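You operate a simulated robot arm through the tools that you are given. There is no shell and no other tool. Be economical: measure what you need, move in short steps, check, and stop when the job is done.

The job below is to be done with a simulated robot arm. You get a single attempt, and the scene is never put back.

JOB
Take the felt pad and leave it on the clear visor screen on the service bench top.
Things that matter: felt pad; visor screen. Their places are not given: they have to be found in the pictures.

The check looks at the end state, three seconds after you hand in, the way a careful person would. Anything else that was tipped, shoved, dropped, spilled or broken makes it a failure.

ROBOT AND FRAMES
A 7-joint arm with a two-finger parallel gripper, fixed in place. Base frame: the origin is at the foot of the arm, x ahead of it, y to its left, z up; the work surface is at about z = 0. Units: m, degrees, N and s.
With the tool pointing down near the work surface it reaches from about 0.24 to 0.62 m from the base axis. Its first joint turns from -66.0 to 66.0 degrees. Payload 2.6 kg.
Tool frame: the origin (TCP) lies between the finger pads and is the grasp point; the fingertips stand 0.03 m ahead of it; z points along the fingers, y is the line along which they close. Largest opening 0.094 m; finger width 0.028, thickness 0.01; the body of the gripper, 0.05 by 0.096 m, starts 0.055 m behind the TCP.
Orientation is that of the tool frame in the base frame, as [roll, pitch, yaw] about the fixed x, y, z axes, in that order (R = Rz(yaw) Ry(pitch) Rx(roll)). With the fingers straight down and closing along the base's y, the tool's x points along the base's -x, its y along +y and its z along -z.

CONTROLS
- The arm moves only by the tool servo_tool. Its argument "plan" is a list that holds one entry, the list of rows, each a list of 7 numbers: the shift along the base's x, y, z in units of 400 mm (1.0 is 400 mm), then the turn, a rotation vector about the base's x, y, z in units of 120 degrees (1.0 is 120 degrees), then the gripper command, from -1 (fully open) to 1 (shut), values between in proportion. In form: [[[x, y, z, ax, ay, az, fingers], ...]]. A call has 1 to 10 rows; each row is the pose to reach, as a shift and turn from the pose commanded when the call began. A call with a number of a shift or a turn outside -1 to 1 is refused whole. A row lasts 0.2 s, in which the tool goes at most 0.05 m and 8.6 degrees; a call with a longer step from one row to the next is refused whole, and so is a gripper value outside its range. Where a pose cannot be reached the arm comes as near as it can. A force on the tool above 40 N (or 10 N above the force at the start of the call, whichever is more), or a blocked arm, ends the call early, and 0.2 s more pass. The fingers move at their own pace (about 0.072 m/s each) and stop on an object; they squeeze with about 23 N. The grip force told is the motor's: it shows also when the fingers shut on nothing. Time passes only in rows, and 0.2 s behind the last, so rows that repeat a pose let the fingers close. It gives the time, the measured TCP pose, the force on the tool (base axes), the opening and the grip force at its end, in the units of the frame above (readings bear some noise).
- Cameras (640 x 400 px; columns grow to the right, rows downward): "scene" is fixed at [0.0296, 0.429, 0.5628]; the picture's right is [-0.82, -0.58, 0.00], its down [-0.35, 0.49, -0.80] and it looks along [0.46, -0.65, -0.60] (base axes); focal length 334 px, centre (320, 200). "wrist" rides on the gripper at [-0.037, 0, -0.058] in the tool frame; the picture's right is [0.00, -1.00, 0.00], its down [0.97, 0.00, -0.24] and it looks along [0.24, 0.00, 0.97] (tool axes); focal length 218 px, centre (320, 200).
- get_image(camera): a new picture of that camera. The clock stands still meanwhile.
- probe_pixels(camera, pixels): for up to 12 pixels [column, row] of the newest picture of that camera ("zoom" is the newest enlarged one), the place [x, y, z] in the base frame of the surface seen there, good to about 0.003 m. The clock stands still meanwhile.
- inspect(camera, box): a new picture of the part [left, top, right, bottom] of that camera's present view, enlarged. The clock stands still meanwhile.
- hand_in(): hands the job in; it is judged then, once.

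Keep the steps short. Do not move on a guess: measure, check each grasp and each placing, and mend mistakes. In all there are 60 turns and 30 pictures (those below and enlarged ones count). Leave the gripper open and the arm clear of the work at the hand-in unless told otherwise, and finish with a single line.

The tools are called after "Call:" by a JSON object that holds its "fn" and its "kwargs". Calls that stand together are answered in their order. servo_tool: Moves the arm, as the interface text tells. Its arguments: {"type":"object","properties":{"plan":{"type":"array"}},"required":["plan"]} The other tools are called the same way: get_image (camera) takes a picture; probe_pixels (camera, pixels) gives the place of the surface under pixels of a picture; inspect (camera, box) takes an enlarged picture of a part of a camera's view; hand_in () hands the job in.

At the start:

```text
time: 0.0
tcp_pos: [0.2306, -0.2764, 0.2918]
tool_rot: [179.9, 0.1, 180.0]
force: [0.9, 0.0, -0.2]
opening: 0.0943
grip_force: 0.0
```

scene: 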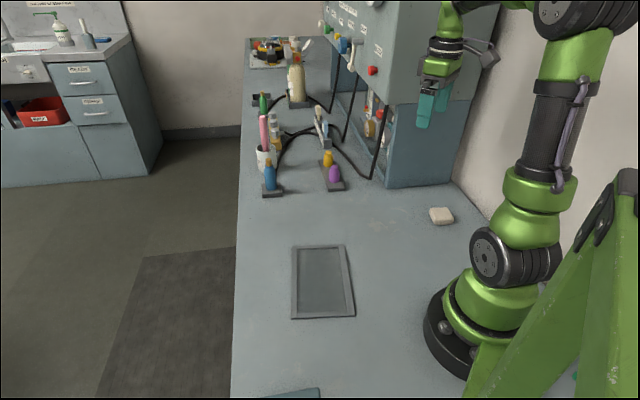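
wrist: 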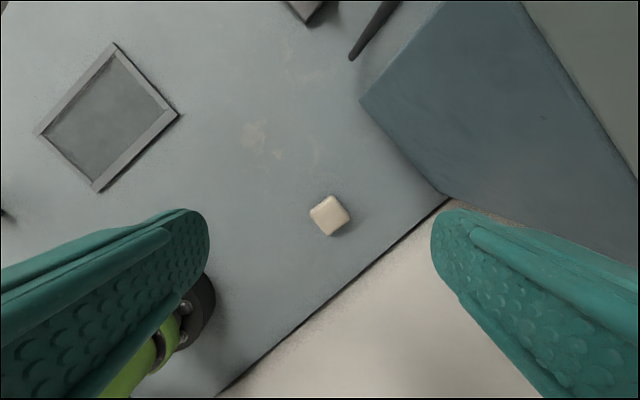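

The cream pad is at about scene (441,215), and the framed panel at about (322,282) is probably the visor. I'll measure both and enlarge them.

Call:
{"fn": "probe_pixels", "kwargs": {"camera": "scene", "pixels": [[441, 213], [441, 223], [460, 235], [297, 250], [344, 248], [352, 312], [295, 315], [322, 282], [310, 265], [335, 300], [275, 285], [375, 290]]}}

Call:
{"fn": "probe_pixels", "kwargs": {"camera": "wrist", "pixels": [[329, 213], [328, 196], [311, 214], [332, 235], [350, 215], [112, 45], [176, 115], [97, 188], [38, 132], [108, 115], [270, 230]]}}

Call:
{"fn": "inspect", "kwargs": {"camera": "scene", "box": [270, 190, 470, 330]}}

Call:
{"fn": "inspect", "kwargs": {"camera": "wrist", "box": [270, 170, 390, 250]}}

```text
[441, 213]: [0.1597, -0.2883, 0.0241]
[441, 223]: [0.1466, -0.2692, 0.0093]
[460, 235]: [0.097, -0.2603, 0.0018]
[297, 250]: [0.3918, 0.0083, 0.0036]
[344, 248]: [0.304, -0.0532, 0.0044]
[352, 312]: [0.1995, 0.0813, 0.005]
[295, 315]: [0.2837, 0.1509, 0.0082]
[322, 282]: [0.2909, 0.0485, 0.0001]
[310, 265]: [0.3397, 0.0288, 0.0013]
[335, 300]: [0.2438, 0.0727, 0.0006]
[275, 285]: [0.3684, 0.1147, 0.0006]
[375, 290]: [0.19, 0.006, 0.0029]
```

```text
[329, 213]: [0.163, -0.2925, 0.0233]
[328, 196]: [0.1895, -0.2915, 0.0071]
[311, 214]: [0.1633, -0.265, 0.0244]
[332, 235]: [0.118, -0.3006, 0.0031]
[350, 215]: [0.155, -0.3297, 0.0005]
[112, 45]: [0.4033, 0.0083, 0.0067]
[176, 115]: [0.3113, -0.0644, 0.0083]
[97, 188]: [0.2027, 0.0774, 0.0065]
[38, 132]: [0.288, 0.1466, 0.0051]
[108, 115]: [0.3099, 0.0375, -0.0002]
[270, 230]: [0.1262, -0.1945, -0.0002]
```

```text
2.86 times, centred on (370, 260) of scene
```

zoom: 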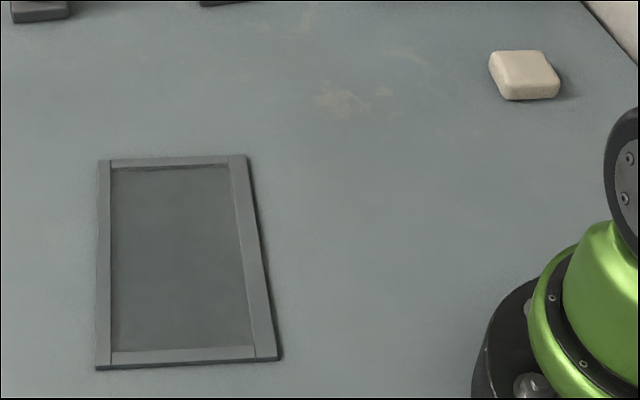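

```text
5.00 times, centred on (330, 210) of wrist
```

zoom: 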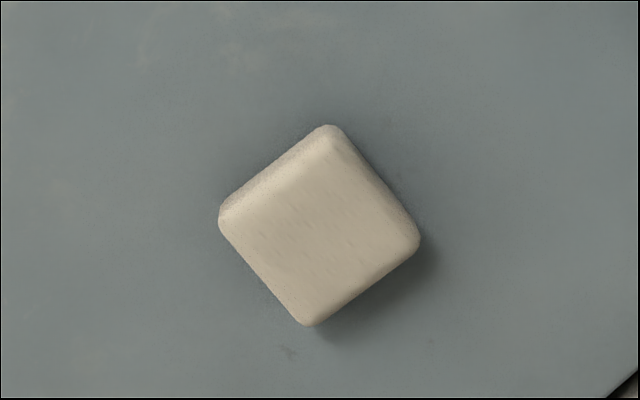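

The pad is centred near (0.158,-0.290) with its top at 0.024. I'll check how close the wall and cabinet are, and what the object at the bottom edge of the scene is.

Call:
{"fn": "probe_pixels", "kwargs": {"camera": "wrist", "pixels": [[440, 205], [400, 245], [350, 285], [300, 330], [400, 300], [360, 100], [430, 60], [480, 160], [5, 215], [330, 380]]}}

Call:
{"fn": "probe_pixels", "kwargs": {"camera": "scene", "pixels": [[300, 395], [280, 397], [490, 215], [480, 120], [390, 185], [450, 182], [270, 190], [335, 185], [500, 100]]}}

Call:
{"fn": "probe_pixels", "kwargs": {"camera": "zoom", "pixels": [[328, 140], [235, 215], [310, 312], [405, 238], [320, 225]]}}

```text
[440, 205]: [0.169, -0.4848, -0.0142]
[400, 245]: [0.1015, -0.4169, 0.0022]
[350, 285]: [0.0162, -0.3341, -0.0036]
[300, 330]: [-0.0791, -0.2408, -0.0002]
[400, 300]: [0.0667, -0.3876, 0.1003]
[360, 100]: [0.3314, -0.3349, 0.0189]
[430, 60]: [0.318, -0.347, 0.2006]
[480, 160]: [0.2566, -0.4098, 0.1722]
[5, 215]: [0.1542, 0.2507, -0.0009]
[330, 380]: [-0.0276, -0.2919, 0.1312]
```

```text
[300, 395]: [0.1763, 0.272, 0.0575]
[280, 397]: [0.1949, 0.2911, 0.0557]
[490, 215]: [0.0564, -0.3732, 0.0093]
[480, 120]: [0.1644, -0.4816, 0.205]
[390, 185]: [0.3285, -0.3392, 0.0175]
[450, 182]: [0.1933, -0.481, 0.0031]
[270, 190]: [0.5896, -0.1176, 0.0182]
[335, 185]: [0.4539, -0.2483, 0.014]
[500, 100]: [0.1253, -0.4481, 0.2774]
```

```text
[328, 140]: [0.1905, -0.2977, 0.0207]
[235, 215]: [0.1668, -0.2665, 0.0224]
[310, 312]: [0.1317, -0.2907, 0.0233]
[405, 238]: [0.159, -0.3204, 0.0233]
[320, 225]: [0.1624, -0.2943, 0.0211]
```

The wall and cabinet are about 0.13 m and 0.15 m from the pad. The pad is about 45 mm square with sides at about -52° and 38°. I'll move to 0.12 m above it, turning +38°, and look again.

Call:
{"fn": "servo_tool", "kwargs": {"plan": [[[-0.0343, -0.0088, -0.086, 0, 0, 0.0633, -1], [-0.0686, -0.0176, -0.172, 0, 0, 0.1267, -1], [-0.1029, -0.0264, -0.258, 0, 0, 0.19, -1], [-0.1372, -0.0352, -0.344, 0, 0, 0.2533, -1], [-0.1715, -0.044, -0.43, 0, 0, 0.317, -1], [-0.1715, -0.044, -0.43, 0, 0, 0.317, -1]]]}}

Call:
{"fn": "get_image", "kwargs": {"camera": "wrist"}}

```text
time: 1.4
tcp_pos: [0.1625, -0.296, 0.1184]
tool_rot: [180.0, 0.0, -141.8]
force: [-0.3, 0.7, -0.3]
opening: 0.0939
grip_force: 0.0
```

```text
25 pictures are left
```

wrist: 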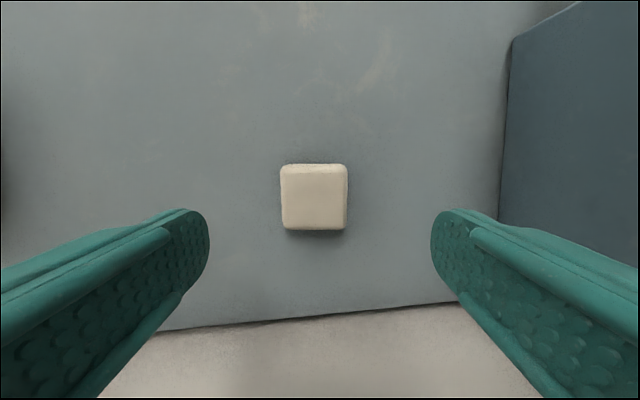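

The pad is square to the fingers and slightly left of centre (columns 281–348). I'll measure its outline for the final correction.

Call:
{"fn": "probe_pixels", "kwargs": {"camera": "wrist", "pixels": [[285, 200], [343, 200], [314, 172], [314, 225], [314, 198], [290, 175], [340, 222]]}}

```text
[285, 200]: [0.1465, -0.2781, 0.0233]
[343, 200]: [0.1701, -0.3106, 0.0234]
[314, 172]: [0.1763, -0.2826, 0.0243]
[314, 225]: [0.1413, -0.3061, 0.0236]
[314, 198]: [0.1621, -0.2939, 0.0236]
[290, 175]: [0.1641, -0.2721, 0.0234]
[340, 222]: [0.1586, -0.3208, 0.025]
```

The pad's centre is (0.1585,-0.2945). I'll go down to TCP z of about 0.035, which puts the fingertips about 5 mm above the bench, with the fingers open.

Call:
{"fn": "servo_tool", "kwargs": {"plan": [[[-0.009, 0.002, -0.07, 0, 0, 0, -1], [-0.009, 0.002, -0.14, 0, 0, 0, -1], [-0.009, 0.002, -0.18, 0, 0, 0, -1], [-0.009, 0.002, -0.21, 0, 0, 0, -1], [-0.009, 0.002, -0.21, 0, 0, 0, -1]]]}}

```text
time: 2.6
tcp_pos: [0.1575, -0.2943, 0.0356]
tool_rot: [179.9, 0.0, -141.9]
force: [0.4, 0.2, 0.1]
opening: 0.0942
grip_force: 0.1
```

In position with no contact. Next I'll close the fingers.

Call:
{"fn": "servo_tool", "kwargs": {"plan": [[[0, 0, 0, 0, 0, 0, 1], [0, 0, 0, 0, 0, 0, 1], [0, 0, 0, 0, 0, 0, 1], [0, 0, 0, 0, 0, 0, 1], [0, 0, 0, 0, 0, 0, 1]]]}}

```text
time: 3.8
tcp_pos: [0.1589, -0.2946, 0.0356]
tool_rot: [180.0, 0.0, -142.0]
force: [-0.5, 0.1, 0.1]
opening: 0.0485
grip_force: 23.7
```

Gripped at a 48 mm opening. I'll lift about 0.12 m and check.

Call:
{"fn": "servo_tool", "kwargs": {"plan": [[[0, 0, 0.05, 0, 0, 0, 1], [0, 0, 0.12, 0, 0, 0, 1], [0, 0, 0.21, 0, 0, 0, 1], [0, 0, 0.3, 0, 0, 0, 1], [0, 0, 0.3, 0, 0, 0, 1]]]}}

Call:
{"fn": "get_image", "kwargs": {"camera": "wrist"}}

```text
time: 5.0
tcp_pos: [0.1619, -0.2938, 0.1582]
tool_rot: [179.9, 0.0, -142.1]
force: [0.0, -0.5, -0.7]
opening: 0.0486
grip_force: 22.9
```

```text
24 pictures are left
```

wrist: 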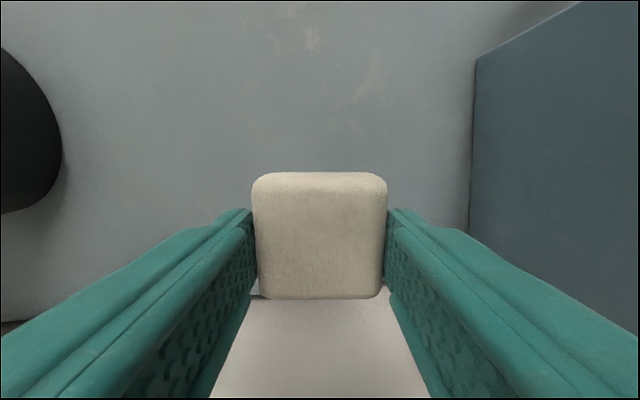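

The pad is held squarely. I'll carry it at z≈0.157, bowing outward, to above the visor. The visor's sides already match the tool's yaw.

Call:
{"fn": "servo_tool", "kwargs": {"plan": [[[0.0712, 0.0716, 0, 0, 0, 0, 1], [0.1424, 0.1432, 0, 0, 0, 0, 1], [0.2136, 0.2148, 0, 0, 0, 0, 1], [0.2848, 0.2864, 0, 0, 0, 0, 1], [0.356, 0.358, 0, 0, 0, 0, 1], [0.356, 0.454, 0, 0, 0, 0, 1], [0.356, 0.55, 0, 0, 0, 0, 1], [0.356, 0.646, 0, 0, 0, 0, 1], [0.356, 0.742, 0, 0, 0, 0, 1], [0.356, 0.838, 0, 0, 0, 0, 1]]]}}

Call:
{"fn": "get_image", "kwargs": {"camera": "wrist"}}

Call:
{"fn": "get_image", "kwargs": {"camera": "scene"}}

```text
time: 7.2
tcp_pos: [0.2994, 0.0407, 0.1575]
tool_rot: [180.0, 0.0, -142.2]
force: [0.1, 0.4, 0.2]
opening: 0.0486
grip_force: 23.1
```

```text
23 pictures are left
```

wrist: 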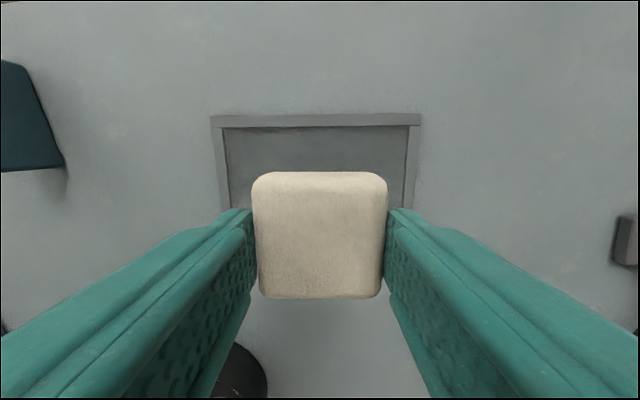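

```text
22 pictures are left
```

scene: 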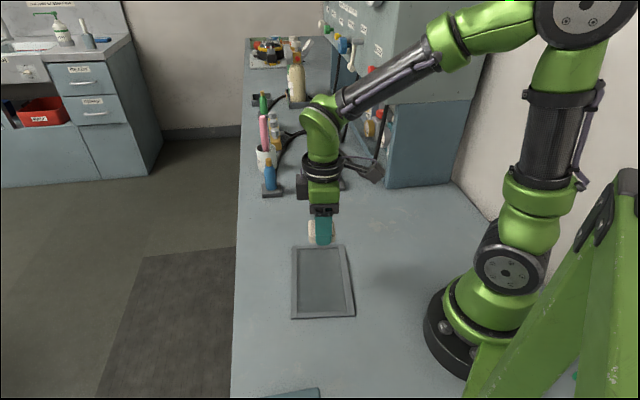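

I'm above the panel. I'll measure the pane, frame and bench heights, and the panel's outline, before lowering.

Call:
{"fn": "probe_pixels", "kwargs": {"camera": "wrist", "pixels": [[315, 150], [240, 160], [390, 160], [315, 121], [215, 120], [417, 120], [222, 180], [409, 180], [315, 100], [200, 170], [315, 131]]}}

Call:
{"fn": "probe_pixels", "kwargs": {"camera": "scene", "pixels": [[320, 280], [305, 255], [340, 310], [298, 280], [347, 280], [320, 247], [322, 317], [320, 313], [294, 247], [342, 247], [353, 313], [293, 317]]}}

Call:
{"fn": "inspect", "kwargs": {"camera": "scene", "box": [280, 200, 370, 330]}}

```text
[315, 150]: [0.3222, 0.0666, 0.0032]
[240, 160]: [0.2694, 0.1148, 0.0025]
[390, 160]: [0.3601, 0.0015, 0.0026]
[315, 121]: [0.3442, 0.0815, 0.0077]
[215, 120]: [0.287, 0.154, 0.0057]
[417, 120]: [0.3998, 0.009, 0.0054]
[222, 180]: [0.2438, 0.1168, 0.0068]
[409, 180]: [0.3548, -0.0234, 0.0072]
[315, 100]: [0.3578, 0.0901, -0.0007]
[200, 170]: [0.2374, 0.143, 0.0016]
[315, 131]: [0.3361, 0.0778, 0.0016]
```

```text
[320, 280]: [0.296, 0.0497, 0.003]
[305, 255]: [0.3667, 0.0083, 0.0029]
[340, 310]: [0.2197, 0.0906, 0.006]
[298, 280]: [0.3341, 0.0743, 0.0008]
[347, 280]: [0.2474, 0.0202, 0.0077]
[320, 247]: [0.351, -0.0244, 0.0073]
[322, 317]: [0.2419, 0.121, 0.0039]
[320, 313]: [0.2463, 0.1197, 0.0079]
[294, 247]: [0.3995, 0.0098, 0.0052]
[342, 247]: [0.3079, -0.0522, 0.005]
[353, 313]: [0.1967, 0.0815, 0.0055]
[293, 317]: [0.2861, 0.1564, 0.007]
```

```text
3.08 times, centred on (325, 265) of scene
```

zoom: 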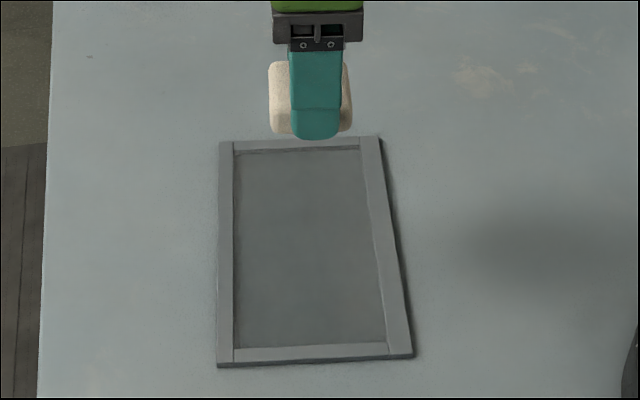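

The pane is at z≈0.002, the frame at about 0.007, and the panel's centre is near (0.298,0.046). The pad's underside sits 0.0356 below the TCP, so I'll first go down to TCP z≈0.045.

Call:
{"fn": "servo_tool", "kwargs": {"plan": [[[0, 0.012, -0.06, 0, 0, 0, 1], [0, 0.012, -0.14, 0, 0, 0, 1], [0, 0.012, -0.21, 0, 0, 0, 1], [0, 0.012, -0.255, 0, 0, 0, 1], [0, 0.012, -0.278, 0, 0, 0, 1], [0, 0.012, -0.278, 0, 0, 0, 1]]]}}

Call:
{"fn": "inspect", "kwargs": {"camera": "scene", "box": [270, 220, 380, 330]}}

```text
time: 8.6
tcp_pos: [0.3005, 0.045, 0.0432]
tool_rot: [-180.0, 0.0, -142.0]
force: [-0.6, 0.8, -1.2]
opening: 0.0485
grip_force: 23.0
```

```text
3.64 times, centred on (325, 275) of scene
```

zoom: 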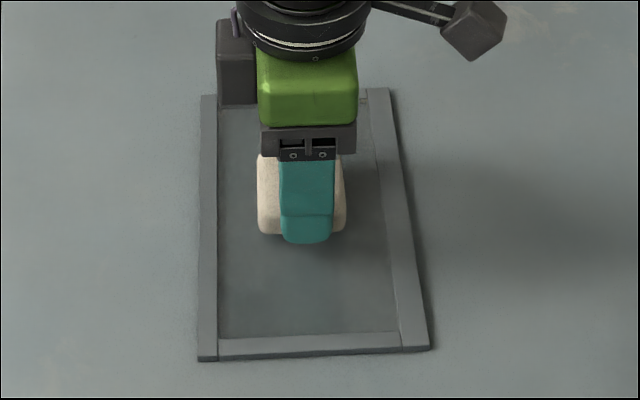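

The pad is inside the frame with no contact. I'll lower 3 mm in small steps and watch the force.

Call:
{"fn": "servo_tool", "kwargs": {"plan": [[[0, 0, -0.0025, 0, 0, 0, 1], [0, 0, -0.005, 0, 0, 0, 1], [0, 0, -0.0075, 0, 0, 0, 1], [0, 0, -0.0075, 0, 0, 0, 1]]]}}

```text
time: 9.6
tcp_pos: [0.3002, 0.0451, 0.0409]
tool_rot: [-180.0, 0.1, -142.0]
force: [-1.2, -0.5, 2.2]
opening: 0.049
grip_force: 22.8
```

The vertical force is 2.2 N, which could be first contact. I'll lower 0.8 mm more to confirm.

Call:
{"fn": "servo_tool", "kwargs": {"plan": [[[0, 0, -0.001, 0, 0, 0, 1], [0, 0, -0.002, 0, 0, 0, 1], [0, 0, -0.002, 0, 0, 0, 1]]]}}

```text
time: 10.4
tcp_pos: [0.3023, 0.0463, 0.0397]
tool_rot: [180.0, 0.0, -142.0]
force: [-11.6, 1.2, 33.4]
opening: 0.0488
grip_force: 23.1
```

Contact is clear at 33 N. I'll ease back up 0.8 mm to relieve the load.

Call:
{"fn": "servo_tool", "kwargs": {"plan": [[[0, 0, 0.002, 0, 0, 0, 1], [0, 0, 0.002, 0, 0, 0, 1]]]}}

Call:
{"fn": "inspect", "kwargs": {"camera": "scene", "box": [270, 220, 380, 330]}}

```text
time: 11.0
tcp_pos: [0.3016, 0.0456, 0.0398]
tool_rot: [-179.9, 0.1, -141.9]
force: [0.2, 2.2, 3.8]
opening: 0.0487
grip_force: 23.3
```

```text
3.64 times, centred on (325, 275) of scene
```

zoom: 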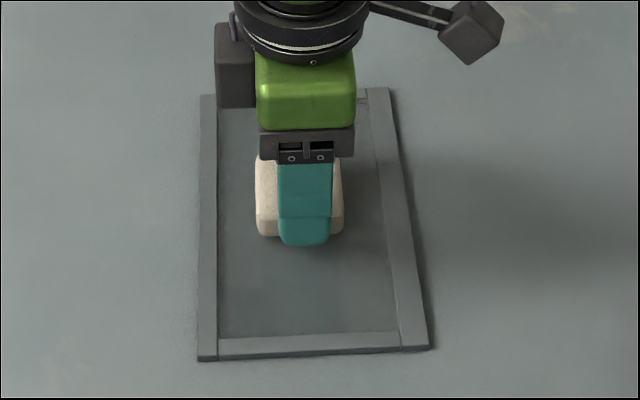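

The pad rests lightly on the pane and the panel hasn't shifted. I'll open partway to about 0.074 m, keeping the fingers inside the frame.

Call:
{"fn": "servo_tool", "kwargs": {"plan": [[[0, 0, 0, 0, 0, 0, 0.2], [0, 0, 0, 0, 0, 0, -0.2], [0, 0, 0, 0, 0, 0, -0.57], [0, 0, 0, 0, 0, 0, -0.57], [0, 0, 0, 0, 0, 0, -0.57]]]}}

```text
time: 12.2
tcp_pos: [0.302, 0.0454, 0.0416]
tool_rot: [180.0, 0.0, -142.0]
force: [-0.1, -0.8, -0.4]
opening: 0.0738
grip_force: 0.2
```

Released with no load. I'll rise 0.14 m straight up and look.

Call:
{"fn": "servo_tool", "kwargs": {"plan": [[[0, 0, 0.03, 0, 0, 0, -0.57], [0, 0, 0.1, 0, 0, 0, -0.57], [0, 0, 0.2, 0, 0, 0, -1], [0, 0, 0.3, 0, 0, 0, -1], [0, 0, 0.36, 0, 0, 0, -1], [0, 0, 0.36, 0, 0, 0, -1]]]}}

Call:
{"fn": "get_image", "kwargs": {"camera": "wrist"}}

Call:
{"fn": "get_image", "kwargs": {"camera": "scene"}}

```text
time: 13.6
tcp_pos: [0.3027, 0.0446, 0.1874]
tool_rot: [-179.9, 0.0, -142.0]
force: [-0.3, -0.1, 0.3]
opening: 0.0937
grip_force: 0.0
```

```text
18 pictures are left
```

wrist: 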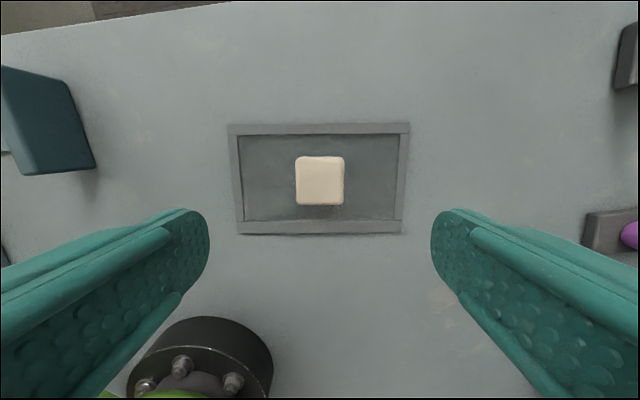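

```text
17 pictures are left
```

scene: 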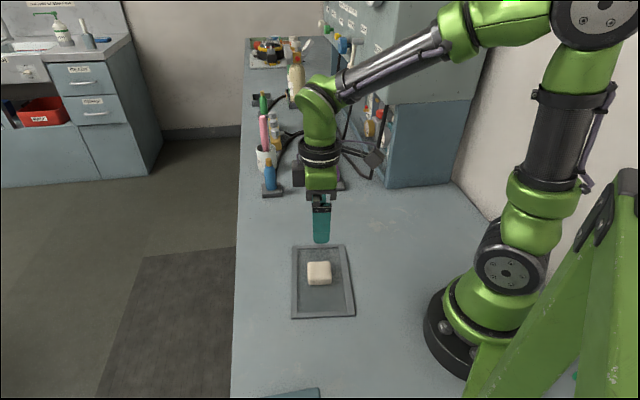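

The pad lies flat in the middle of the visor pane at wrist (320,181). The panel hasn't moved, and the gripper is open and well above it. Handing in.

Call:
{"fn": "hand_in", "kwargs": {}}

```text
The job is handed in.
```

The felt pad is lying flat near the middle of the visor screen, nothing else appears to have moved in the last pictures, and the job is handed in with the gripper open and clear above it.
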